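You operate a simulated robot arm through the tools that you are given. There is no shell and no other tool. Be economical: measure what you need, move in short steps, check, and stop when the job is done.

The job below is to be done with a simulated robot arm. You get a single attempt, and the scene is never put back.

TASK
Wash the yellow comb in the grey tumbler's suds and swill it clean in the basin.
Fine: comb back in the mint pot; tip the tumbler out in the basin and stand it back; open the waste and let the basin run empty. Set down upright: grey tumbler.

It is judged by the outcome, as a careful person would: the job done as asked, and still so three seconds after it is handed in. It fails if anything else is knocked over, pushed out of place, dropped, spilled or broken.

THE ROBOT
A 6-joint arm with a two-finger parallel gripper, fixed in place. Base frame: the origin is at the foot of the arm, x ahead of it, y to its left, z up. Lengths are in m, angles in degrees, forces in N, time in s.
With the tool pointing down near the work surface it reaches from about 0.16 to 0.74 m from the base axis. Its first joint turns from -166.0 to 166.0 degrees. Payload 3.91 kg.
The TCP is the grasp point between the finger pads, 0.03 m short of the fingertips. In the tool frame z runs along the fingers and y along their closing line. The gripper opens to 0.11 m. The fingers are 0.02 m wide and 0.01 m thick; the gripper's body (0.048 by 0.112 m) begins 0.055 m behind the TCP.
Orientation is that of the tool frame in the base frame, as a unit quaternion [x, y, z, w]. With the fingers straight down and closing along the base's y, the tool's x points along the base's -x, its y along +y and its z along -z.

THE INTERFACE
- The arm moves only by the tool apply_moves. Its arguments are lists of equal length, an entry for each row: "translation": the shift along the base's x, y, z in m, a list of three; "dr": the turn, a rotation vector about the base's x, y, z in degrees, a list of three; "fingers": the opening, from 0 (shut) to 1 (fully open). In form: {"translation": [[tx, ty, tz], ...], "dr": [[rx, ry, rz], ...], "fingers": [fingers, ...]}. A call has 1 to 20 rows; each row is the pose to reach, as a shift and turn from the pose commanded when the call began. Rows are played at 5 a second. More than 0.05 m and 8.6 degrees between two rows, or a gripper value outside its range, and nothing of the call is played. Where a pose cannot be reached the arm comes as near as it can. A force on the tool above 90 N (or 10 N above the force at the start of the call, whichever is more), or a blocked arm, ends the call early, and 0.2 s more pass. Each finger travels about 0.045 m/s and halts on what it meets, pressing with about 36 N; the grip force reading is that of the motor and also rises with nothing between the fingers. The clock runs only during rows and for 0.2 s after the last one: add rows that repeat a pose to give the fingers time. The reply holds the time, the measured pose of the TCP, the force on the tool along the base axes, the opening and the grip force, in the units named above and with some noise, with the torque about the TCP (base axes, N m) and any sound that the robot's microphone picked up.
- Cameras (640 x 400 px; columns grow to the right, rows downward): "scene" is fixed at [0.3979, 0.4996, 1.6655]; the picture's right is [-1.00, -0.02, 0.00], its down [-0.02, 0.67, -0.74] and it looks along [0.02, -0.74, -0.67] (base axes); focal length 281 px, centre (320, 200). "wrist" rides on the gripper at [0.071, 0.022, -0.107] in the tool frame; the picture's right is [-0.29, 0.96, 0.00], its down [-0.76, -0.23, -0.61] and it looks along [-0.58, -0.18, 0.79] (tool axes); focal length 243 px, centre (320, 200). There is no depth. A picture from a camera that has moved, and an enlarged one, comes with that camera's place and axes in the base frame and with its lens.
- camera(camera): a new picture of that camera. It takes no simulated time.
- raise_lower(by): slides the trunk up (or, below 0, down) by that many m; the arm rides with it, the base frame stays. It gives what a move gives, with no picture.
- enlarge(camera, box): a new picture of the part [left, top, right, bottom] of that camera's present view, enlarged. It takes no simulated time.
- finish_job(): hands the job in; it is judged then, once.

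Work in short steps. Places have to be worked out from the pictures, the camera data and where the tool is seen: move nearer, look again, correct. Check each grasp and each placing, and mend what went wrong. You have 120 turns and 68 pictures in all, those below and enlarged ones among them. Open the gripper and draw the arm clear of the work before you hand the job in, unless the task says otherwise; then end with one line.

The tools are called after "Call:" as a command line: name --argument value ..., lists and objects as JSON in quotes. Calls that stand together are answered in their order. apply_moves: Moves the arm, as the interface text tells. Its arguments: {"type":"object","properties":{"translation":{"type":"array","items":{"type":"array","items":{"type":"number"}}},"dr":{"type":"array","items":{"type":"array","items":{"type":"number"}}},"fingers":{"type":"array","items":{"type":"number"}}},"required":["translation","dr","fingers"]} The other tools are called the same way: raise_lower (by) slides the trunk up or down; camera (camera) takes a picture; enlarge (camera, box) takes an enlarged picture of a part of a camera's view; finish_job () hands the job in.

At the start:

```text
time_s: 0.0
eef_pos: [0.08, -0.3156, 1.3692]
orientation: [0.001, 1.0, 0.0, 0.0]
force: [-0.2, -0.6, 0.2]
moment: [-0.03, -0.02, -0.01]
gripper_width: 0.11
finger_force: 0.1
trunk travel left (down, up): [-0.539, 0.051]
```

scene: 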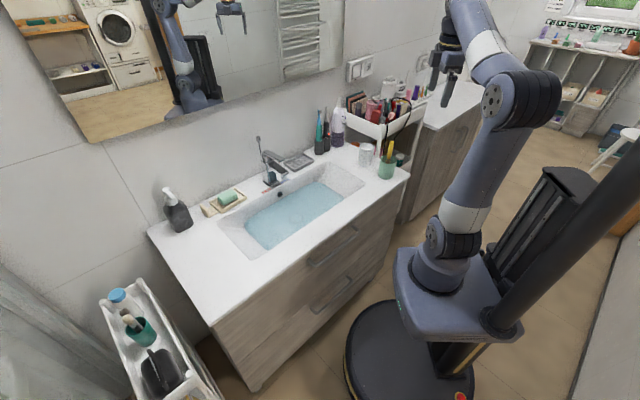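
wrist: 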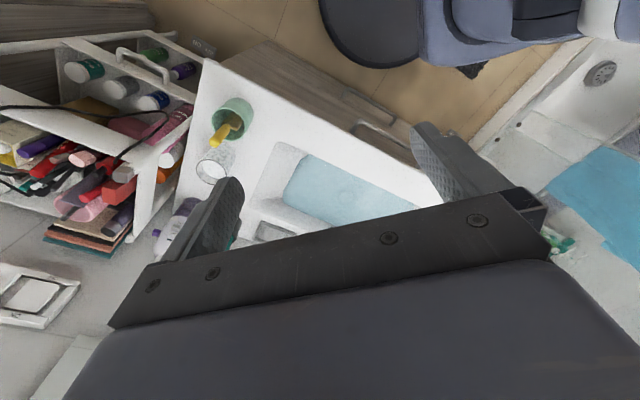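

The pictures show the vanity with basin, mint pot with the yellow comb, and a white-grey tumbler beside it. I enlarge the scene to identify things.

Call:
enlarge --camera "scene" --box '[310, 90, 450, 190]'

Call:
enlarge --camera "scene" --box '[140, 110, 420, 290]'

Call:
enlarge --camera "wrist" --box '[140, 70, 440, 260]'

```text
4.00 times, centred on (380, 140) of scene
camera zoom: at [0.3979, 0.4996, 1.6655], right [-1.0, -0.02, 0.0], down [-0.02, 0.67, -0.74], along [0.02, -0.74, -0.67], focal length 1125 px, centre (80, 440)
```

zoom: 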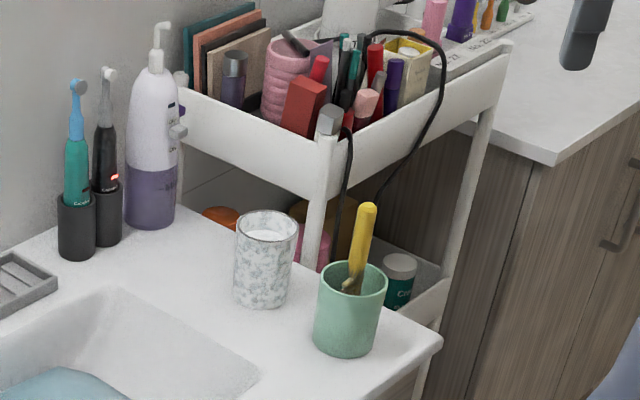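

```text
2.22 times, centred on (280, 200) of scene
camera zoom: at [0.3979, 0.4996, 1.6655], right [-1.0, -0.02, 0.0], down [-0.02, 0.67, -0.74], along [0.02, -0.74, -0.67], focal length 625 px, centre (409, 200)
```

zoom: 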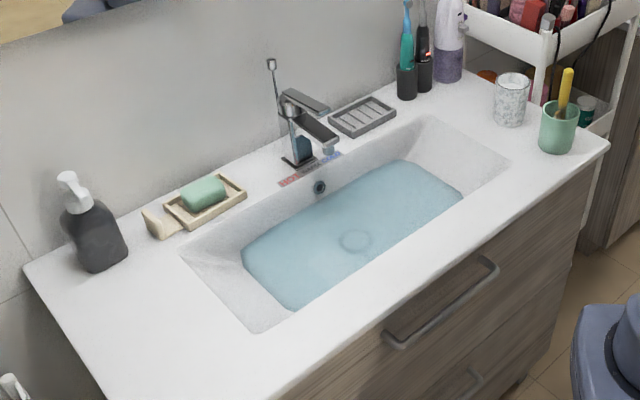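

```text
2.11 times, centred on (290, 165) of wrist
camera zoom: at [0.0076, -0.2952, 1.4759], right [0.29, 0.96, 0.0], down [0.76, -0.23, 0.61], along [0.58, -0.18, -0.79], focal length 511 px, centre (383, 274)
```

zoom: 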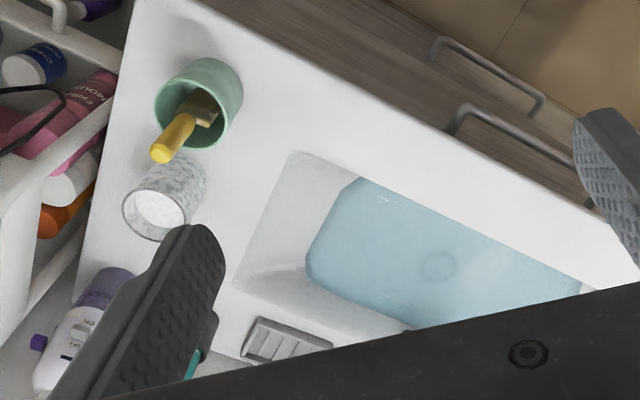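

The counter works out at z≈0.865, the pot near (0.12,-0.555) and the tumbler near (0.205,-0.64). I move closer above the pot for a look.

Call:
apply_moves --translation '[[0, -0.03, -0.035], [0, -0.06, -0.07], [0, -0.09, -0.105], [0, -0.12, -0.14], [0, -0.14, -0.165]]' --dr '[[0, 0, 0], [0, 0, 0], [0, 0, 0], [0, 0, 0], [0, 0, 0]]' --fingers '[1, 1, 1, 1, 1]'

Call:
camera --camera "wrist"

Call:
enlarge --camera "scene" --box '[230, 120, 330, 200]'

```text
time_s: 1.2
eef_pos: [0.0741, -0.4552, 1.2048]
orientation: [-0.001, 1.0, 0.0, 0.0]
force: [-0.1, 0.6, 0.3]
moment: [0.01, -0.01, -0.01]
gripper_width: 0.1103
finger_force: 0.0
trunk travel left (down, up): [-0.539, 0.051]
```

```text
62 pictures are left
camera wrist: at [0.0042, -0.4355, 1.3117], right [0.29, 0.96, 0.0], down [0.76, -0.23, 0.61], along [0.58, -0.18, -0.79], focal length 243 px, centre (320, 200)
```

wrist: 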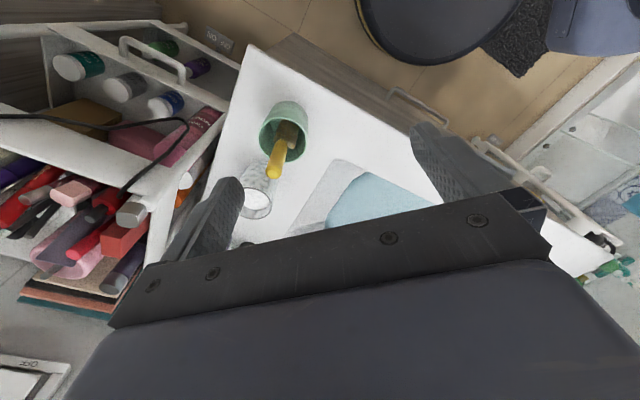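

```text
5.00 times, centred on (280, 160) of scene
camera zoom: at [0.3979, 0.4996, 1.6655], right [-1.0, -0.02, 0.0], down [-0.02, 0.67, -0.74], along [0.02, -0.74, -0.67], focal length 1406 px, centre (520, 400)
```

zoom: 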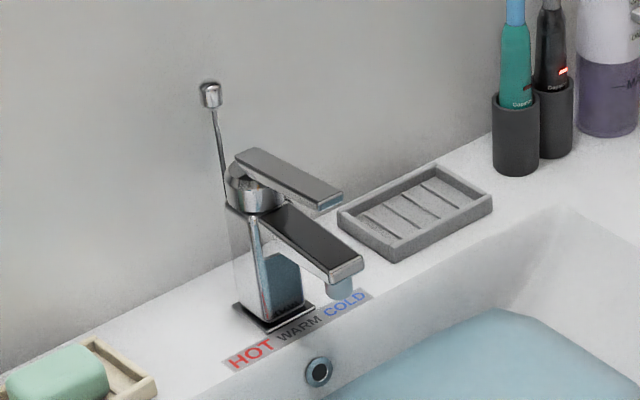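

The faucet has a lift-rod knob behind it (up = closed, presumably), at about (0.68,-0.53,1.08). Now a close look at the comb in the pot.

Call:
enlarge --camera "wrist" --box '[220, 80, 340, 230]'

Call:
enlarge --camera "scene" --box '[355, 130, 411, 185]'

```text
2.67 times, centred on (280, 155) of wrist
camera zoom: at [0.0042, -0.4355, 1.3117], right [0.29, 0.96, 0.0], down [0.76, -0.23, 0.61], along [0.58, -0.18, -0.79], focal length 647 px, centre (427, 320)
```

zoom: 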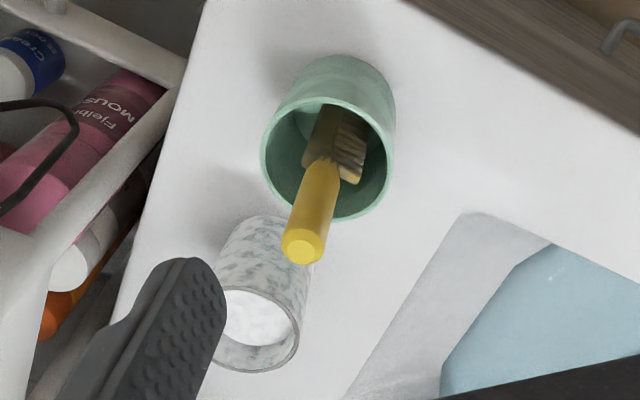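

```text
7.27 times, centred on (383, 158) of scene
camera zoom: at [0.3979, 0.4996, 1.6655], right [-1.0, -0.02, 0.0], down [-0.02, 0.67, -0.74], along [0.02, -0.74, -0.67], focal length 2046 px, centre (-138, 509)
```

zoom: 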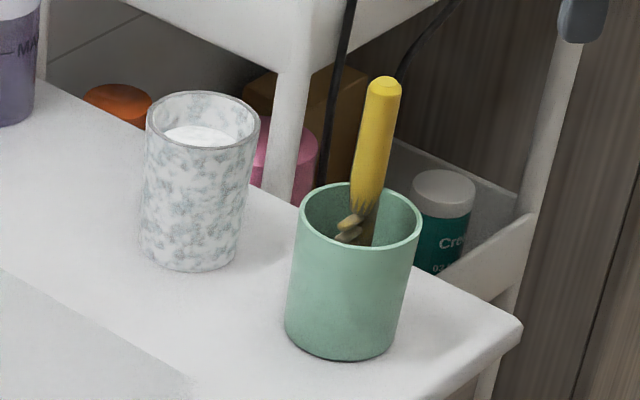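

The comb stands almost vertically in the pot, with its top at about (0.129,-0.532,1.065) and the pot rim at z≈0.976. I go above the handle, staying over its top.

Call:
apply_moves --translation '[[0.025, -0.035, -0.02], [0.05, -0.076, -0.04], [0.05, -0.076, -0.075], [0.05, -0.076, -0.075]]' --dr '[[0, 0, 0], [0, 0, 0], [0, 0, 0], [0, 0, 0]]' --fingers '[0.8, 0.7, 0.6, 0.6]'

Call:
enlarge --camera "wrist" --box '[200, 100, 440, 250]'

Call:
enlarge --camera "scene" --box '[340, 110, 440, 190]'

```text
refused: row 2 steps farther than a row can; nothing moved
```

```text
2.67 times, centred on (320, 175) of wrist
camera zoom: at [0.0042, -0.4355, 1.3117], right [0.29, 0.96, 0.0], down [0.76, -0.23, 0.61], along [0.58, -0.18, -0.79], focal length 647 px, centre (320, 267)
```

zoom: 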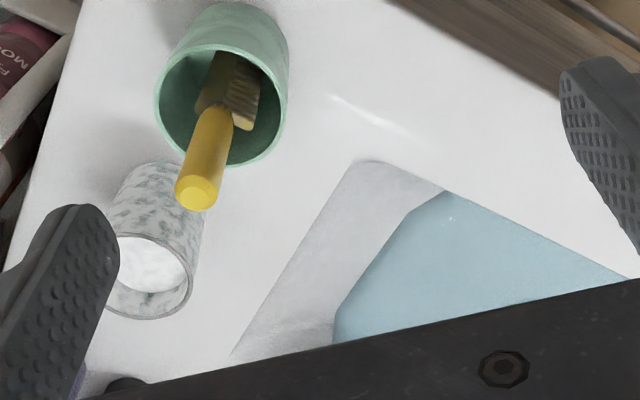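

```text
5.00 times, centred on (390, 150) of scene
camera zoom: at [0.3979, 0.4996, 1.6655], right [-1.0, -0.02, 0.0], down [-0.02, 0.67, -0.74], along [0.02, -0.74, -0.67], focal length 1406 px, centre (-30, 450)
```

zoom: 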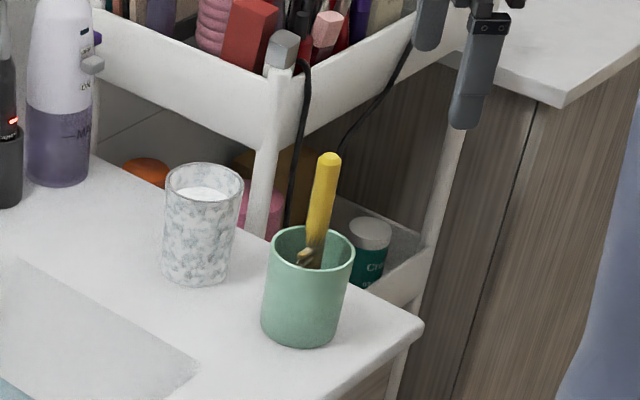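

The call was refused because a row's step was too long; I retry with shorter rows.

Call:
apply_moves --translation '[[0.018, -0.026, -0.015], [0.036, -0.052, -0.03], [0.052, -0.076, -0.045], [0.052, -0.076, -0.075], [0.052, -0.076, -0.075]]' --dr '[[0, 0, 0], [0, 0, 0], [0, 0, 0], [0, 0, 0], [0, 0, 0]]' --fingers '[0.9, 0.8, 0.7, 0.6, 0.6]'

Call:
enlarge --camera "wrist" --box '[200, 100, 440, 250]'

Call:
enlarge --camera "scene" --box '[340, 110, 440, 190]'

```text
time_s: 2.4
eef_pos: [0.1311, -0.5302, 1.1286]
orientation: [0.0, 1.0, 0.0, 0.0]
force: [0.0, -0.5, 0.6]
moment: [0.01, -0.02, 0.02]
gripper_width: 0.066
finger_force: 0.1
trunk travel left (down, up): [-0.539, 0.051]
```

```text
2.67 times, centred on (320, 175) of wrist
camera zoom: at [0.0599, -0.5105, 1.2347], right [0.29, 0.96, 0.0], down [0.76, -0.23, 0.61], along [0.58, -0.18, -0.79], focal length 647 px, centre (320, 267)
```

zoom: 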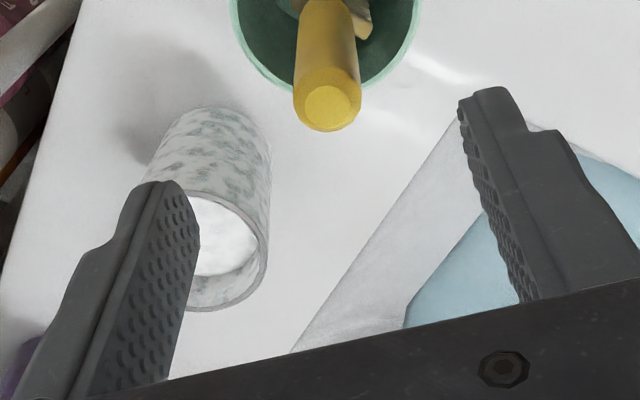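

```text
5.00 times, centred on (390, 150) of scene
camera zoom: at [0.3979, 0.4996, 1.6655], right [-1.0, -0.02, 0.0], down [-0.02, 0.67, -0.74], along [0.02, -0.74, -0.67], focal length 1406 px, centre (-30, 450)
```

zoom: 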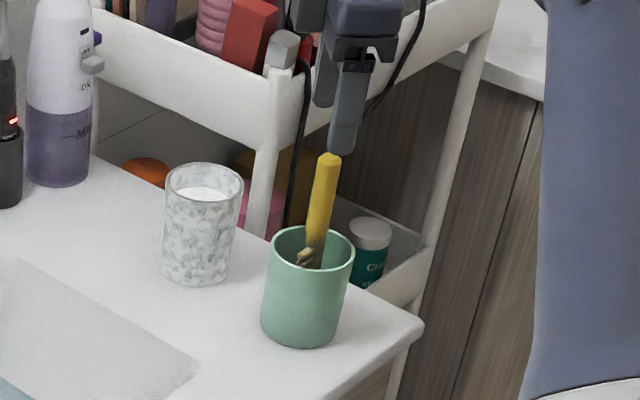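

The comb top recomputes to (0.131,-0.530), right under the TCP. I descend to z≈1.037 and close.

Call:
apply_moves --translation '[[0, 0, -0.03], [0, 0, -0.06], [0, 0, -0.091], [0, 0, -0.091], [0, 0, -0.091], [0, 0, -0.091], [0, 0, -0.091], [0, 0, -0.091]]' --dr '[[0, 0, 0], [0, 0, 0], [0, 0, 0], [0, 0, 0], [0, 0, 0], [0, 0, 0], [0, 0, 0], [0, 0, 0]]' --fingers '[0.6, 0.6, 0.6, 0.4, 0.2, 0.0, 0.0, 0.0]'

Call:
enlarge --camera "scene" --box '[340, 110, 440, 190]'

```text
time_s: 4.2
eef_pos: [0.1317, -0.5327, 1.0368]
orientation: [0.0, 1.0, 0.0, 0.0]
force: [0.1, -0.8, 0.4]
moment: [-0.01, -0.01, 0.02]
gripper_width: 0.0167
finger_force: 36.2
trunk travel left (down, up): [-0.539, 0.051]
```

```text
5.00 times, centred on (390, 150) of scene
camera zoom: at [0.3979, 0.4996, 1.6655], right [-1.0, -0.02, 0.0], down [-0.02, 0.67, -0.74], along [0.02, -0.74, -0.67], focal length 1406 px, centre (-30, 450)
```

zoom: 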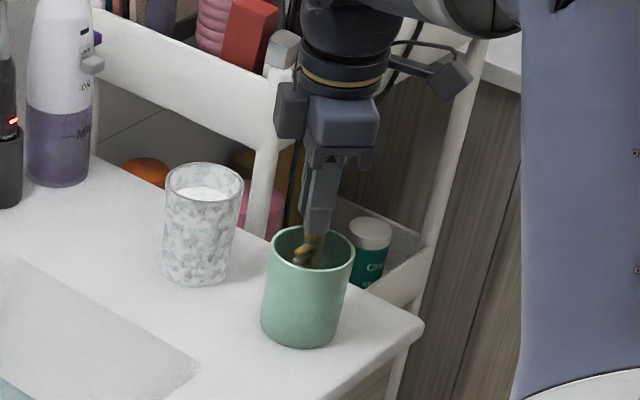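

The handle is gripped (width 0.0167). I lift straight up 0.14 m.

Call:
apply_moves --translation '[[0, 0, 0.02], [0, 0, 0.055], [0, 0, 0.09], [0, 0, 0.125], [0, 0, 0.15], [0, 0, 0.15]]' --dr '[[0, 0, 0], [0, 0, 0], [0, 0, 0], [0, 0, 0], [0, 0, 0], [0, 0, 0]]' --fingers '[0, 0, 0, 0, 0, 0]'

Call:
enlarge --camera "scene" --box '[340, 110, 440, 190]'

Call:
camera --camera "wrist"

```text
time_s: 5.6
eef_pos: [0.1302, -0.5291, 1.1884]
orientation: [-0.001, 1.0, 0.0, 0.0]
force: [-0.2, 0.2, -0.4]
moment: [0.0, -0.01, -0.03]
gripper_width: 0.0175
finger_force: 35.6
trunk travel left (down, up): [-0.539, 0.051]
```

```text
5.00 times, centred on (390, 150) of scene
camera zoom: at [0.3979, 0.4996, 1.6655], right [-1.0, -0.02, 0.0], down [-0.02, 0.67, -0.74], along [0.02, -0.74, -0.67], focal length 1406 px, centre (-30, 450)
```

zoom: 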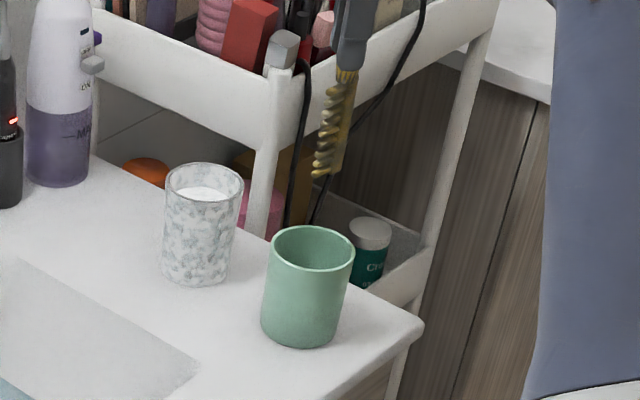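

```text
52 pictures are left
camera wrist: at [0.059, -0.5095, 1.2946], right [0.29, 0.96, 0.0], down [0.76, -0.23, 0.61], along [0.58, -0.18, -0.79], focal length 243 px, centre (320, 200)
```

wrist: 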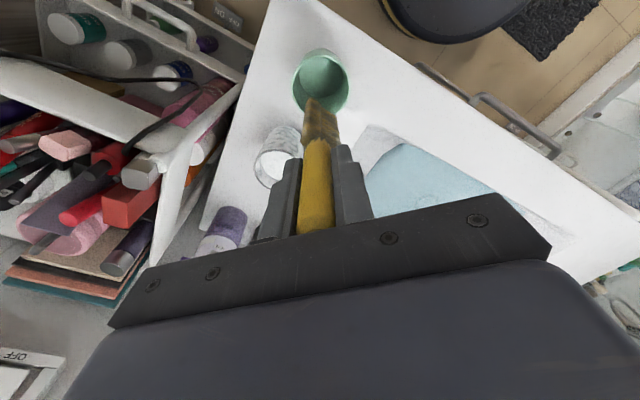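

Comb is held vertical with its tip ~0.143 m below the TCP. The tumbler centre is ≈(0.215,-0.612), and I move over it at this height.

Call:
apply_moves --translation '[[0.02, -0.02, 0], [0.04, -0.042, 0], [0.06, -0.063, 0], [0.08, -0.082, 0], [0.08, -0.082, 0]]' --dr '[[0, 0, 0], [0, 0, 0], [0, 0, 0], [0, 0, 0], [0, 0, 0]]' --fingers '[0, 0, 0, 0, 0]'

Call:
enlarge --camera "wrist" --box '[230, 40, 410, 240]'

Call:
enlarge --camera "scene" --box '[330, 100, 430, 180]'

```text
time_s: 6.8
eef_pos: [0.2096, -0.6159, 1.1889]
orientation: [0.001, 1.0, 0.0, 0.0]
force: [0.2, -0.2, -0.8]
moment: [-0.01, 0.0, -0.02]
gripper_width: 0.0174
finger_force: 36.0
trunk travel left (down, up): [-0.539, 0.051]
```

```text
2.00 times, centred on (320, 140) of wrist
camera zoom: at [0.1394, -0.595, 1.2956], right [0.29, 0.96, 0.0], down [0.76, -0.23, 0.61], along [0.58, -0.18, -0.79], focal length 485 px, centre (320, 320)
```

zoom: 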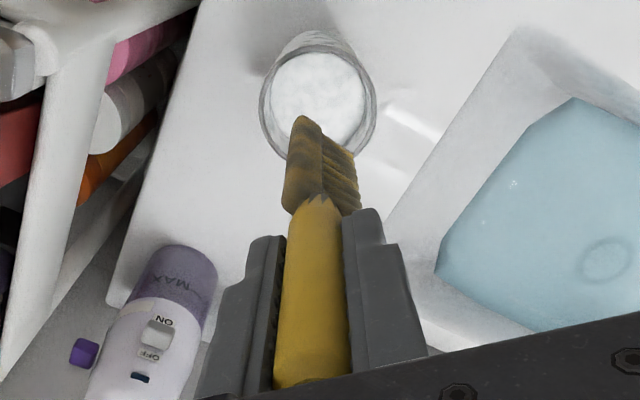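

```text
5.00 times, centred on (380, 140) of scene
camera zoom: at [0.3979, 0.4996, 1.6655], right [-1.0, -0.02, 0.0], down [-0.02, 0.67, -0.74], along [0.02, -0.74, -0.67], focal length 1406 px, centre (20, 500)
```

zoom: 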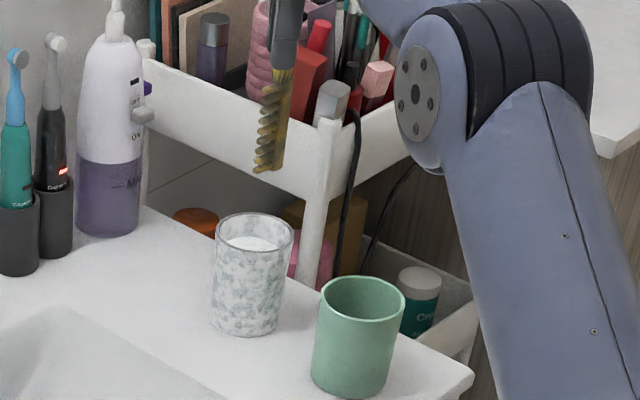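

Comb head is centred over the tumbler mouth. I lower it in slowly to just above its floor.

Call:
apply_moves --translation '[[0, 0, -0.03], [0, 0, -0.06], [0, 0, -0.08], [0, 0, -0.1], [0, 0, -0.115], [0, 0, -0.13], [0, 0, -0.13]]' --dr '[[0, 0, 0], [0, 0, 0], [0, 0, 0], [0, 0, 0], [0, 0, 0], [0, 0, 0], [0, 0, 0]]' --fingers '[0, 0, 0, 0, 0, 0, 0]'

Call:
enlarge --camera "wrist" --box '[230, 40, 410, 240]'

Call:
enlarge --camera "scene" --box '[330, 100, 430, 180]'

```text
time_s: 8.4
eef_pos: [0.2109, -0.6137, 1.0579]
orientation: [0.001, 1.0, 0.0, -0.001]
force: [-0.9, -0.1, -0.5]
moment: [0.0, 0.0, -0.03]
gripper_width: 0.0172
finger_force: 35.8
trunk travel left (down, up): [-0.539, 0.051]
```

```text
2.00 times, centred on (320, 140) of wrist
camera zoom: at [0.1394, -0.5933, 1.164], right [0.29, 0.96, 0.0], down [0.76, -0.23, 0.61], along [0.58, -0.18, -0.79], focal length 485 px, centre (320, 320)
```

zoom: 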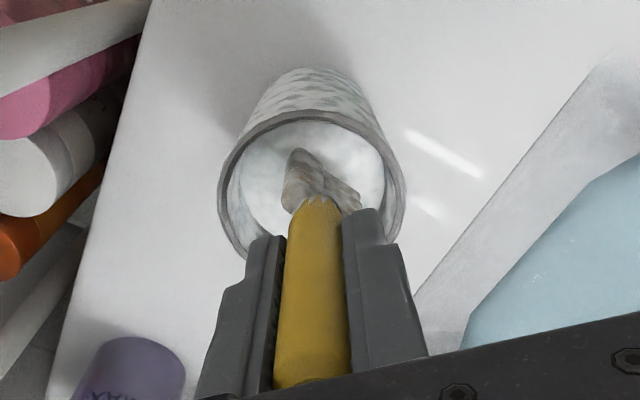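

```text
5.00 times, centred on (380, 140) of scene
camera zoom: at [0.3979, 0.4996, 1.6655], right [-1.0, -0.02, 0.0], down [-0.02, 0.67, -0.74], along [0.02, -0.74, -0.67], focal length 1406 px, centre (20, 500)
```

zoom: 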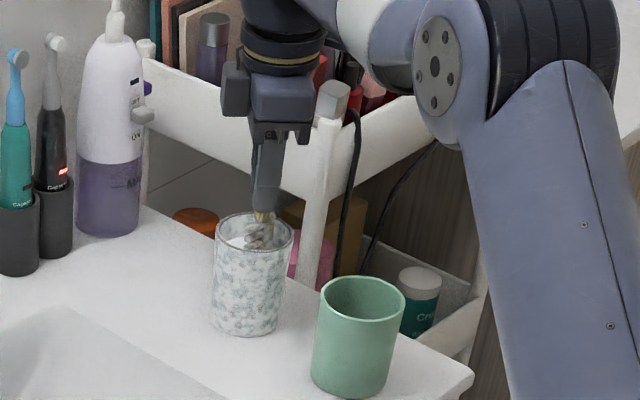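

The head is in the suds and turning soapy, with the top of it just above. I go 0.01 deeper and agitate gently up/down and sideways.

Call:
apply_moves --translation '[[0, 0, -0.006], [0, 0, -0.011], [0.006, 0, -0.011], [-0.006, 0, -0.011], [0.006, 0, 0.005], [-0.006, 0, 0.005], [0, 0.006, -0.011], [0, -0.006, -0.011], [0, 0.006, 0.005], [0, -0.006, -0.011], [0, 0, 0.01], [0, 0, -0.011], [0.005, 0, 0.005], [-0.005, 0, -0.011], [0, 0, 0.005], [0, 0, -0.011], [0, 0, -0.005], [0, 0, 0]]' --dr '[[0, 0, 0], [0, 0, 0], [0, 0, 0], [0, 0, 0], [0, 0, 0], [0, 0, 0], [0, 0, 0], [0, 0, 0], [0, 0, 0], [0, 0, 0], [0, 0, 0], [0, 0, 0], [0, 0, 0], [0, 0, 0], [0, 0, 0], [0, 0, 0], [0, 0, 0], [0, 0, 0]]' --fingers '[0, 0, 0, 0, 0, 0, 0, 0, 0, 0, 0, 0, 0, 0, 0, 0, 0, 0]'

Call:
enlarge --camera "wrist" --box '[230, 40, 410, 240]'

```text
time_s: 12.2
eef_pos: [0.2119, -0.6127, 1.0587]
orientation: [0.0, 1.0, -0.001, -0.001]
force: [-0.3, -1.1, 0.0]
moment: [0.0, -0.02, 0.01]
gripper_width: 0.0173
finger_force: 35.8
trunk travel left (down, up): [-0.539, 0.051]
```

```text
2.00 times, centred on (320, 140) of wrist
camera zoom: at [0.141, -0.5937, 1.1653], right [0.29, 0.96, 0.0], down [0.76, -0.23, 0.61], along [0.58, -0.18, -0.79], focal length 485 px, centre (320, 320)
```

zoom: 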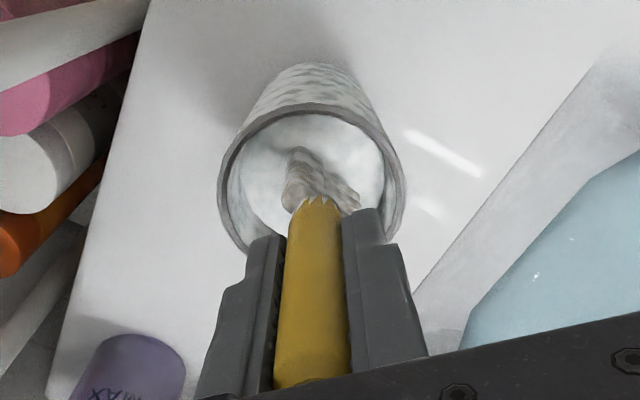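

Head is covered in suds. I lift straight up out of the tumbler.

Call:
apply_moves --translation '[[0, 0, 0.03], [0, 0, 0.06], [0, 0, 0.09], [0, 0, 0.12], [0, 0, 0.14], [0, 0, 0.14]]' --dr '[[0, 0, 0], [0, 0, 0], [0, 0, 0], [0, 0, 0], [0, 0, 0], [0, 0, 0]]' --fingers '[0, 0, 0, 0, 0, 0]'

Call:
enlarge --camera "wrist" --box '[230, 40, 410, 240]'

Call:
enlarge --camera "scene" --box '[330, 100, 430, 180]'

```text
time_s: 13.6
eef_pos: [0.2091, -0.6088, 1.1996]
orientation: [0.0, 1.0, 0.0, 0.0]
force: [0.5, 0.2, -0.2]
moment: [-0.02, -0.02, -0.01]
gripper_width: 0.017
finger_force: 35.8
out of reach, approached as far as the arm can: row 5, 6
trunk travel left (down, up): [-0.539, 0.051]
```

```text
2.00 times, centred on (320, 140) of wrist
camera zoom: at [0.1372, -0.5886, 1.3064], right [0.29, 0.96, 0.0], down [0.76, -0.23, 0.61], along [0.58, -0.18, -0.79], focal length 485 px, centre (320, 320)
```

zoom: 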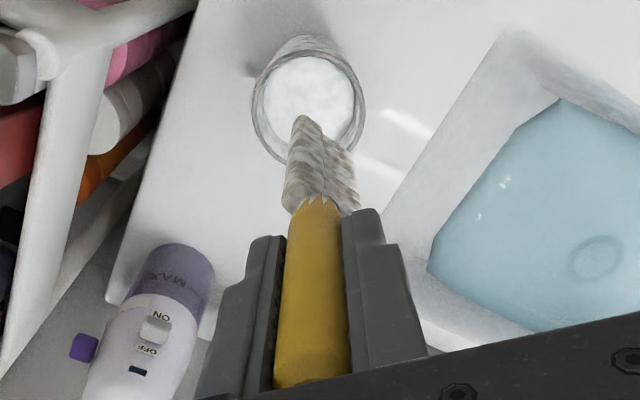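

```text
5.00 times, centred on (380, 140) of scene
camera zoom: at [0.3979, 0.4996, 1.6655], right [-1.0, -0.02, 0.0], down [-0.02, 0.67, -0.74], along [0.02, -0.74, -0.67], focal length 1406 px, centre (20, 500)
```

zoom: 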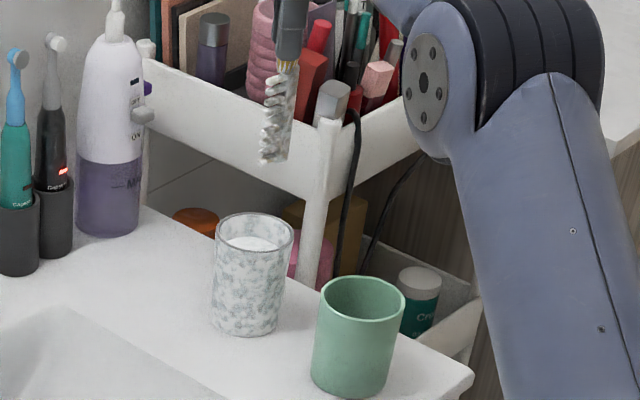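

The comb is coated with suds. The water level is about z≈0.835 and the floor ≈0.785. I move over the right half of the basin, clear of the spout.

Call:
apply_moves --translation '[[0.03, 0.022, -0.02], [0.065, 0.046, -0.03], [0.1, 0.071, -0.04], [0.135, 0.096, -0.05], [0.17, 0.121, -0.06], [0.207, 0.147, -0.07], [0.244, 0.173, -0.08], [0.244, 0.173, -0.08]]' --dr '[[0, 0, 0], [0, 0, 0], [0, 0, 0], [0, 0, 0], [0, 0, 0], [0, 0, 0], [0, 0, 0], [0, 0, 0]]' --fingers '[0, 0, 0, 0, 0, 0, 0, 0]'

Call:
camera --camera "wrist"

Call:
enlarge --camera "scene" --box '[220, 110, 380, 250]'

```text
time_s: 15.4
eef_pos: [0.4564, -0.4324, 1.1236]
orientation: [0.0, 1.0, 0.0, 0.0]
force: [-0.1, 0.1, 0.4]
moment: [0.03, 0.01, -0.01]
gripper_width: 0.0173
finger_force: 36.6
trunk travel left (down, up): [-0.539, 0.051]
```

```text
44 pictures are left
camera wrist: at [0.3842, -0.4126, 1.2297], right [0.29, 0.96, 0.0], down [0.76, -0.23, 0.61], along [0.58, -0.18, -0.79], focal length 243 px, centre (320, 200)
```

wrist: 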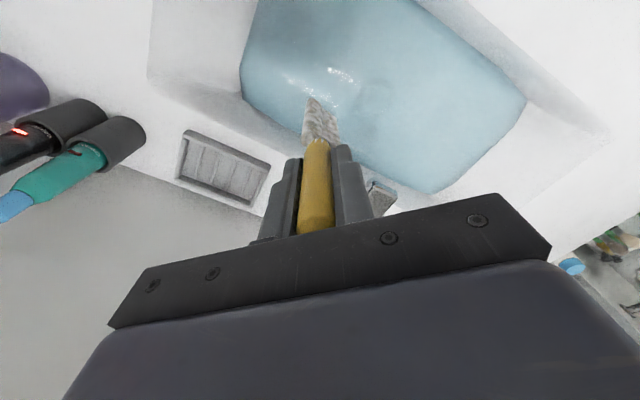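

```text
2.86 times, centred on (300, 180) of scene
camera zoom: at [0.3979, 0.4996, 1.6655], right [-1.0, -0.02, 0.0], down [-0.02, 0.67, -0.74], along [0.02, -0.74, -0.67], focal length 804 px, centre (377, 257)
```

zoom: 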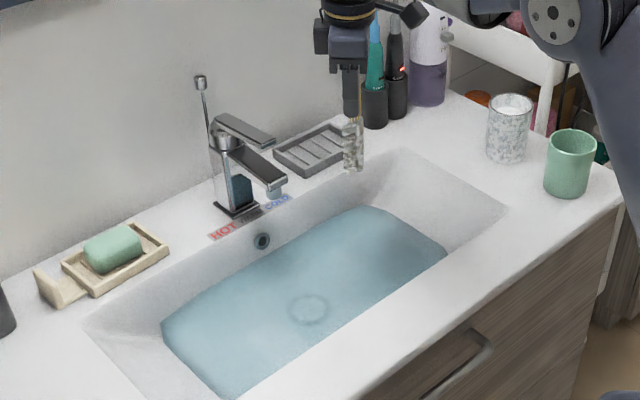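

I lower the comb vertically into the water, to a tip height of ~0.80, and swish it.

Call:
apply_moves --translation '[[0, 0, -0.04], [0, 0, -0.08], [0, 0, -0.12], [0, 0, -0.15], [0, 0, -0.165], [0, 0, -0.178], [0.02, 0.02, -0.178], [-0.02, -0.02, -0.178], [0.02, 0.02, -0.178], [-0.02, -0.02, -0.178], [0.01, -0.01, -0.178], [-0.015, 0.015, -0.178], [0, 0, -0.178], [0, 0, -0.178]]' --dr '[[0, 0, 0], [0, 0, 0], [0, 0, 0], [0, 0, 0], [0, 0, 0], [0, 0, 0], [0, 0, 0], [0, 0, 0], [0, 0, 0], [0, 0, 0], [0, 0, 0], [0, 0, 0], [0, 0, 0], [0, 0, 0]]' --fingers '[0, 0, 0, 0, 0, 0, 0, 0, 0, 0, 0, 0, 0, 0]'

Call:
enlarge --camera "wrist" --box '[230, 40, 410, 240]'

Call:
enlarge --camera "scene" --box '[270, 130, 340, 190]'

```text
refused: row 8 steps farther than a row can; nothing moved
```

```text
2.00 times, centred on (320, 140) of wrist
camera zoom: at [0.3842, -0.4126, 1.2297], right [0.29, 0.96, 0.0], down [0.76, -0.23, 0.61], along [0.58, -0.18, -0.79], focal length 485 px, centre (320, 320)
```

zoom: 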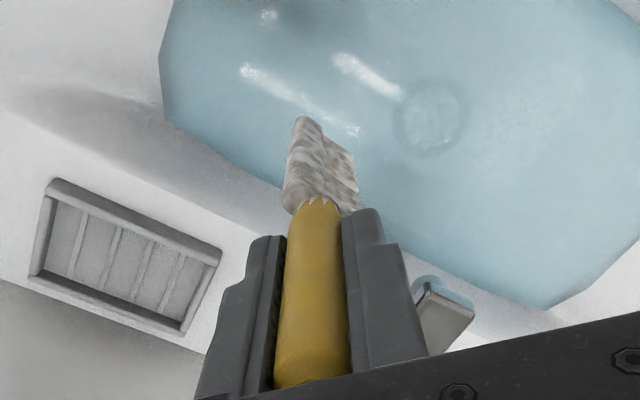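

```text
6.67 times, centred on (305, 160) of scene
camera zoom: at [0.3979, 0.4996, 1.6655], right [-1.0, -0.02, 0.0], down [-0.02, 0.67, -0.74], along [0.02, -0.74, -0.67], focal length 1875 px, centre (420, 467)
```

zoom: 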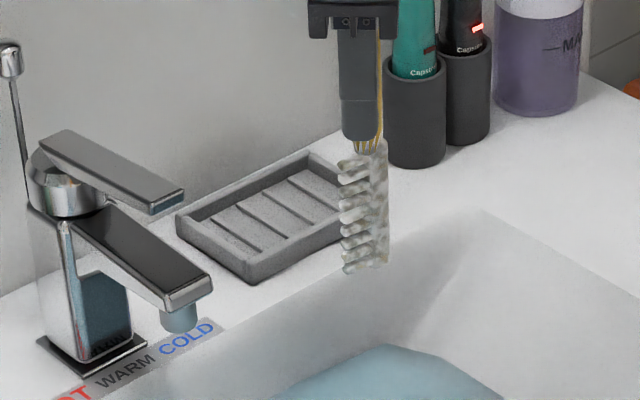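

The refusal was for stride again; I use smaller swish strides, shifting a bit towards the basin's middle.

Call:
apply_moves --translation '[[0.005, 0.015, -0.04], [0.01, 0.03, -0.08], [0.01, 0.03, -0.12], [0.01, 0.03, -0.15], [0.01, 0.03, -0.165], [0.01, 0.03, -0.178], [0.022, 0.042, -0.178], [-0.005, 0.015, -0.178], [0.022, 0.042, -0.178], [-0.005, 0.015, -0.178], [0.02, 0.02, -0.178], [0, 0.04, -0.178], [0.01, 0.03, -0.178], [0.01, 0.03, -0.178]]' --dr '[[0, 0, 0], [0, 0, 0], [0, 0, 0], [0, 0, 0], [0, 0, 0], [0, 0, 0], [0, 0, 0], [0, 0, 0], [0, 0, 0], [0, 0, 0], [0, 0, 0], [0, 0, 0], [0, 0, 0], [0, 0, 0]]' --fingers '[0, 0, 0, 0, 0, 0, 0, 0, 0, 0, 0, 0, 0, 0]'

Call:
enlarge --camera "scene" --box '[270, 140, 340, 210]'

```text
time_s: 18.4
eef_pos: [0.4631, -0.4072, 0.9409]
orientation: [0.001, 1.0, 0.0, 0.0]
force: [0.1, -0.8, -0.9]
moment: [0.0, 0.04, 0.02]
gripper_width: 0.0169
finger_force: 36.3
trunk travel left (down, up): [-0.539, 0.051]
```

```text
5.71 times, centred on (305, 175) of scene
camera zoom: at [0.3979, 0.4996, 1.6655], right [-1.0, -0.02, 0.0], down [-0.02, 0.67, -0.74], along [0.02, -0.74, -0.67], focal length 1607 px, centre (406, 343)
```

zoom: 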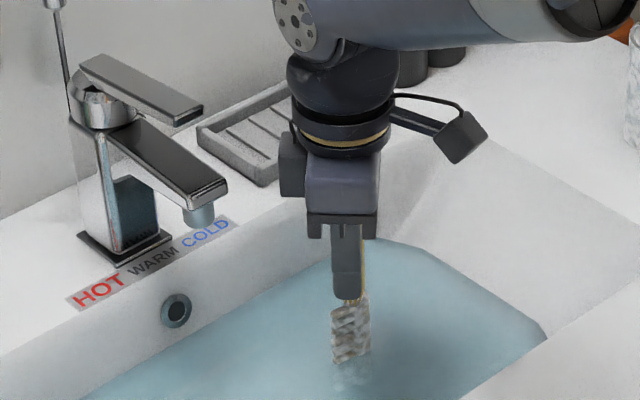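

Only about 3 cm of the head is under water here (level ≈0.827). I lift a little to see what was rinsed.

Call:
apply_moves --translation '[[0, 0, 0.03], [0, 0, 0.06], [0, 0, 0.08], [0, 0, 0.08]]' --dr '[[0, 0, 0], [0, 0, 0], [0, 0, 0], [0, 0, 0]]' --fingers '[0, 0, 0, 0]'

Call:
enlarge --camera "scene" --box '[280, 130, 340, 190]'

```text
time_s: 19.4
eef_pos: [0.4625, -0.4057, 1.0223]
orientation: [0.0, 1.0, 0.0, 0.0]
force: [0.5, -0.2, 0.5]
moment: [-0.01, -0.03, -0.03]
gripper_width: 0.0174
finger_force: 36.1
trunk travel left (down, up): [-0.539, 0.051]
```

```text
6.67 times, centred on (310, 160) of scene
camera zoom: at [0.3979, 0.4996, 1.6655], right [-1.0, -0.02, 0.0], down [-0.02, 0.67, -0.74], along [0.02, -0.74, -0.67], focal length 1875 px, centre (387, 467)
```

zoom: 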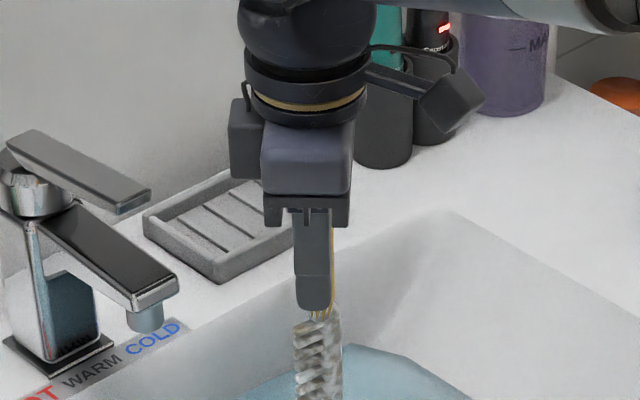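

The crop cut off the tip; I look again lower.

Call:
enlarge --camera "scene" --box '[285, 160, 335, 210]'

Call:
enlarge --camera "wrist" --box '[270, 60, 370, 160]'

```text
8.00 times, centred on (310, 185) of scene
camera zoom: at [0.3979, 0.4996, 1.6655], right [-1.0, -0.02, 0.0], down [-0.02, 0.67, -0.74], along [0.02, -0.74, -0.67], focal length 2250 px, centre (400, 320)
```

zoom: 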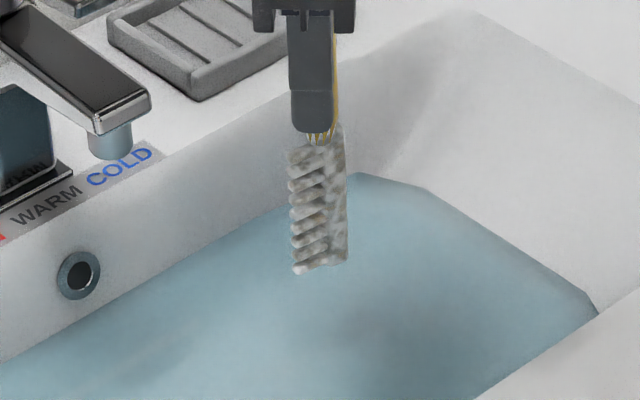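

```text
4.00 times, centred on (320, 110) of wrist
camera zoom: at [0.3926, -0.3861, 1.1291], right [0.29, 0.96, 0.0], down [0.76, -0.23, 0.61], along [0.58, -0.18, -0.79], focal length 970 px, centre (320, 560)
```

zoom: 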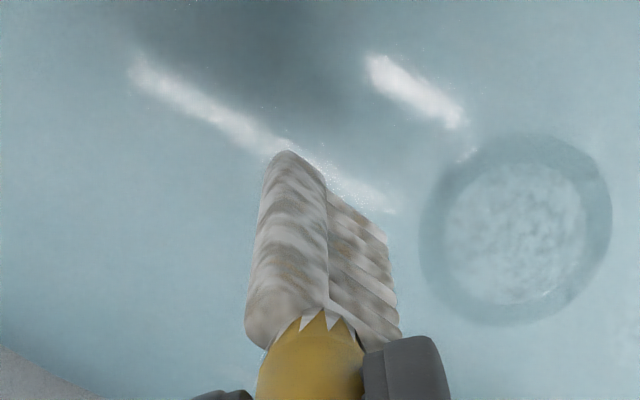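

Suds are uniform, so the head has not counted as rinsed: the water is shallow (~4 cm). I will tilt the comb along the basin's long axis so most of the head goes under; first yaw the tool 45° above the water.

Call:
apply_moves --translation '[[0.005, 0.005, 0.01], [0.01, 0.01, 0.03], [0.015, 0.02, 0.04], [0.02, 0.03, 0.04], [0.03, 0.035, 0.04], [0.033, 0.04, 0.04], [0.033, 0.04, 0.04]]' --dr '[[0, 0, 8], [0, 0, 16], [0, 0, 24], [0, 0, 32], [0, 0, 40], [0, 0, 45], [0, 0, 45]]' --fingers '[0, 0, 0, 0, 0, 0, 0]'

```text
time_s: 21.0
eef_pos: [0.4952, -0.3654, 1.0605]
orientation: [-0.384, 0.923, 0.0, 0.0]
force: [-0.1, 0.6, -1.1]
moment: [0.0, 0.02, 0.0]
gripper_width: 0.0173
finger_force: 35.8
trunk travel left (down, up): [-0.539, 0.051]
```

Yaw worked. Now tilt 50° so the comb points along the basin toward +x+y, keeping height.

Call:
apply_moves --translation '[[0, 0, 0], [0, 0, 0], [0, 0, 0], [0, 0, 0], [0, 0, 0], [0, 0, 0], [0, 0, 0]]' --dr '[[5.5, -5.5, 0], [11, -11, 0], [16.5, -16.5, 0], [22, -22, 0], [27.5, -27.5, 0], [33, -33, 0], [36, -36, 0]]' --fingers '[0, 0, 0, 0, 0, 0, 0]'

Call:
enlarge --camera "scene" --box '[210, 120, 370, 250]'

```text
time_s: 22.6
eef_pos: [0.4969, -0.367, 1.0617]
orientation: [-0.346, 0.833, 0.166, 0.399]
force: [1.0, 0.2, 0.5]
moment: [0.01, 0.0, -0.01]
gripper_width: 0.0174
finger_force: 36.1
trunk travel left (down, up): [-0.539, 0.051]
```

```text
3.08 times, centred on (290, 185) of scene
camera zoom: at [0.3979, 0.4996, 1.6655], right [-1.0, -0.02, 0.0], down [-0.02, 0.67, -0.74], along [0.02, -0.74, -0.67], focal length 865 px, centre (412, 246)
```

zoom: 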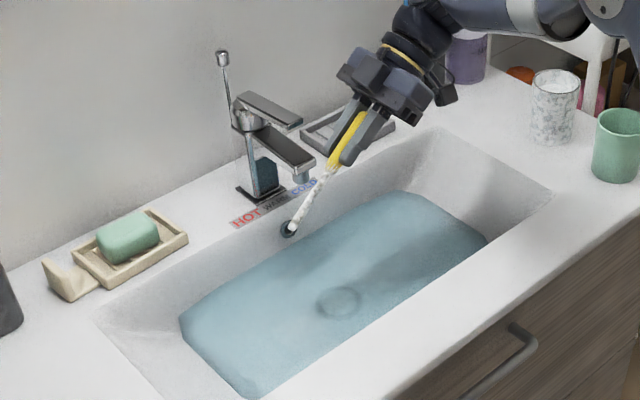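

Tilted as planned and clear of the spout. I descend in two stages, checking the wrist's clearance.

Call:
apply_moves --translation '[[0, 0, -0.03], [0, 0, -0.06], [0, 0, -0.09], [0, 0, -0.12], [0, 0, -0.12]]' --dr '[[0, 0, 0], [0, 0, 0], [0, 0, 0], [0, 0, 0], [0, 0, 0]]' --fingers '[0, 0, 0, 0, 0]'

Call:
enlarge --camera "scene" --box '[230, 110, 390, 240]'

```text
time_s: 23.8
eef_pos: [0.4967, -0.3651, 0.94]
orientation: [-0.346, 0.834, 0.165, 0.398]
force: [0.0, -0.8, -0.3]
moment: [0.0, 0.0, 0.0]
gripper_width: 0.017
finger_force: 35.9
trunk travel left (down, up): [-0.539, 0.051]
```

```text
3.08 times, centred on (310, 175) of scene
camera zoom: at [0.3979, 0.4996, 1.6655], right [-1.0, -0.02, 0.0], down [-0.02, 0.67, -0.74], along [0.02, -0.74, -0.67], focal length 865 px, centre (351, 277)
```

zoom: 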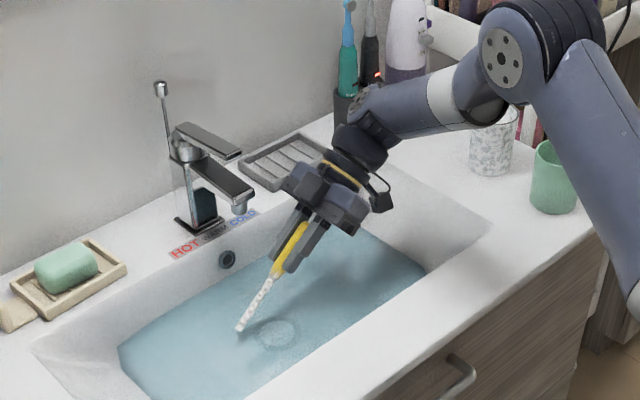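

Clearances look fine (wrist end ~0.15 m from the toothbrush holders). I lower 0.05 m more and swish along the basin.

Call:
apply_moves --translation '[[0, 0, -0.03], [0, 0, -0.05], [0.015, 0.015, -0.05], [0, 0, -0.05], [-0.015, -0.015, -0.05], [0, 0, -0.05], [0.015, 0.015, -0.05], [-0.01, -0.01, -0.05], [0.015, 0.015, -0.05], [-0.01, -0.01, -0.05], [0.01, -0.01, -0.05], [-0.01, 0.01, -0.05], [0.01, -0.01, -0.05], [-0.01, 0.01, -0.05], [0, 0, -0.05], [0, 0, -0.05]]' --dr '[[0, 0, 0], [0, 0, 0], [0, 0, 0], [0, 0, 0], [0, 0, 0], [0, 0, 0], [0, 0, 0], [0, 0, 0], [0, 0, 0], [0, 0, 0], [0, 0, 0], [0, 0, 0], [0, 0, 0], [0, 0, 0], [0, 0, 0], [0, 0, 0]]' --fingers '[0, 0, 0, 0, 0, 0, 0, 0, 0, 0, 0, 0, 0, 0, 0, 0]'

Call:
enlarge --camera "scene" --box '[255, 160, 345, 230]'

```text
time_s: 27.2
eef_pos: [0.4959, -0.3678, 0.8918]
orientation: [-0.347, 0.834, 0.165, 0.397]
force: [0.2, -0.5, -0.4]
moment: [-0.03, 0.04, 0.0]
gripper_width: 0.0174
finger_force: 35.9
trunk travel left (down, up): [-0.539, 0.051]
```

```text
5.71 times, centred on (300, 195) of scene
camera zoom: at [0.3979, 0.4996, 1.6655], right [-1.0, -0.02, 0.0], down [-0.02, 0.67, -0.74], along [0.02, -0.74, -0.67], focal length 1607 px, centre (434, 229)
```

zoom: 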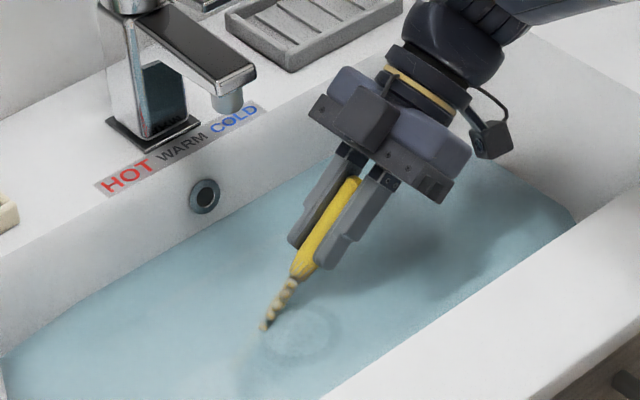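

The suds have come off. One more short swish, then lift out and inspect.

Call:
apply_moves --translation '[[0, 0, -0.003], [0.015, 0.015, -0.003], [-0.01, -0.01, -0.003], [0.015, 0.015, -0.003], [-0.01, -0.01, -0.003], [0.01, -0.01, -0.003], [-0.01, 0.01, -0.003], [0, 0, 0], [0, 0, 0.04], [0, 0, 0.08], [0, 0, 0.12], [0, 0, 0.16], [0, 0, 0.16]]' --dr '[[0, 0, 0], [0, 0, 0], [0, 0, 0], [0, 0, 0], [0, 0, 0], [0, 0, 0], [0, 0, 0], [0, 0, 0], [0, 0, 0], [0, 0, 0], [0, 0, 0], [0, 0, 0], [0, 0, 0]]' --fingers '[0, 0, 0, 0, 0, 0, 0, 0, 0, 0, 0, 0, 0]'

Call:
enlarge --camera "scene" --box '[250, 130, 340, 200]'

```text
time_s: 30.0
eef_pos: [0.4986, -0.368, 1.0505]
orientation: [-0.346, 0.834, 0.165, 0.397]
force: [0.5, -0.4, 0.2]
moment: [0.01, -0.01, 0.0]
gripper_width: 0.0172
finger_force: 36.1
trunk travel left (down, up): [-0.539, 0.051]
```

```text
5.71 times, centred on (295, 165) of scene
camera zoom: at [0.3979, 0.4996, 1.6655], right [-1.0, -0.02, 0.0], down [-0.02, 0.67, -0.74], along [0.02, -0.74, -0.67], focal length 1607 px, centre (463, 400)
```

zoom: 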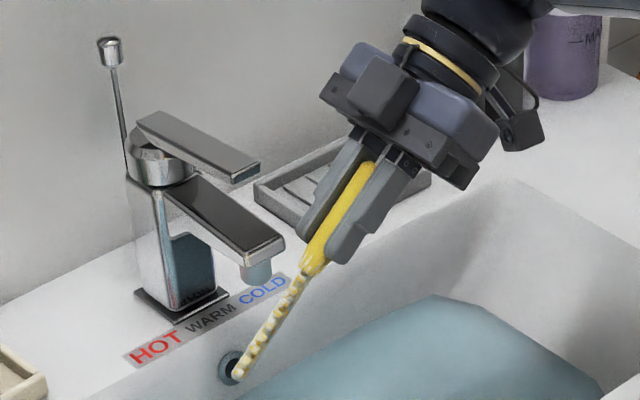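

The comb is clean. I untilt and raise.

Call:
apply_moves --translation '[[0, 0, 0.02], [0, 0, 0.04], [0, 0, 0.06], [0, 0, 0.08], [-0.01, 0, 0.1], [-0.02, 0, 0.12], [-0.02, 0, 0.12]]' --dr '[[-5.5, 5.5, 0], [-11, 11, 0], [-16.5, 16.5, 0], [-22, 22, 0], [-27.5, 27.5, 0], [-33, 33, 0], [-36, 36, 0]]' --fingers '[0, 0, 0, 0, 0, 0, 0]'

```text
time_s: 31.6
eef_pos: [0.4759, -0.3658, 1.1726]
orientation: [-0.382, 0.924, 0.0, -0.001]
force: [0.2, 0.4, -1.1]
moment: [0.01, 0.0, 0.05]
gripper_width: 0.0172
finger_force: 36.0
trunk travel left (down, up): [-0.539, 0.051]
```

Now travel back above the pot, undoing the yaw on the way.

Call:
apply_moves --translation '[[-0.038, -0.018, 0], [-0.077, -0.036, 0], [-0.115, -0.055, 0], [-0.154, -0.073, 0], [-0.192, -0.091, 0], [-0.23, -0.11, 0], [-0.269, -0.128, 0], [-0.308, -0.147, 0.005], [-0.346, -0.165, 0.01], [-0.346, -0.165, 0.01]]' --dr '[[0, 0, -5], [0, 0, -10], [0, 0, -15], [0, 0, -20], [0, 0, -25], [0, 0, -30], [0, 0, -35], [0, 0, -40], [0, 0, -45], [0, 0, -45]]' --fingers '[0, 0, 0, 0, 0, 0, 0, 0, 0, 0]'

Call:
enlarge --camera "wrist" --box '[230, 40, 410, 240]'

Call:
enlarge --camera "scene" --box '[340, 110, 440, 190]'

```text
time_s: 33.8
eef_pos: [0.1304, -0.5273, 1.1798]
orientation: [0.0, 1.0, 0.0, 0.0]
force: [-0.5, -0.3, -0.5]
moment: [0.0, -0.01, -0.01]
gripper_width: 0.0172
finger_force: 36.3
trunk travel left (down, up): [-0.539, 0.051]
```

```text
2.00 times, centred on (320, 140) of wrist
camera zoom: at [0.0595, -0.5077, 1.287], right [0.29, 0.96, 0.0], down [0.76, -0.23, 0.61], along [0.58, -0.18, -0.79], focal length 485 px, centre (320, 320)
```

zoom: 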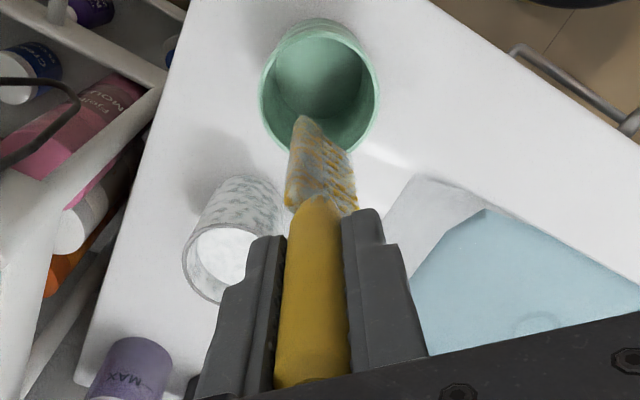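

```text
5.00 times, centred on (390, 150) of scene
camera zoom: at [0.3979, 0.4996, 1.6655], right [-1.0, -0.02, 0.0], down [-0.02, 0.67, -0.74], along [0.02, -0.74, -0.67], focal length 1406 px, centre (-30, 450)
```

zoom: 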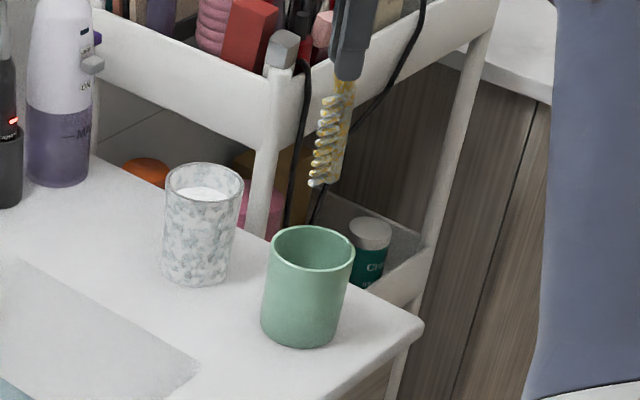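

There seem to be remaining foam patches; I look closer before putting it away.

Call:
enlarge --camera "wrist" --box '[295, 85, 345, 155]'

Call:
enlarge --camera "scene" --box '[395, 120, 425, 150]'

```text
5.71 times, centred on (320, 120) of wrist
camera zoom: at [0.0595, -0.5077, 1.287], right [0.29, 0.96, 0.0], down [0.76, -0.23, 0.61], along [0.58, -0.18, -0.79], focal length 1386 px, centre (320, 657)
```

zoom: 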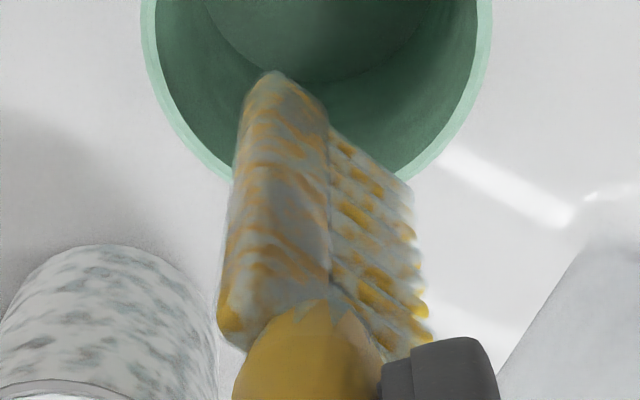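

```text
13.33 times, centred on (410, 135) of scene
camera zoom: at [0.3979, 0.4996, 1.6655], right [-1.0, -0.02, 0.0], down [-0.02, 0.67, -0.74], along [0.02, -0.74, -0.67], focal length 3750 px, centre (-880, 1067)
```

zoom: 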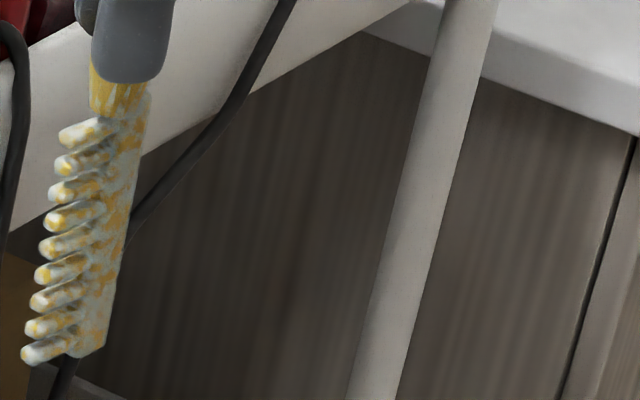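

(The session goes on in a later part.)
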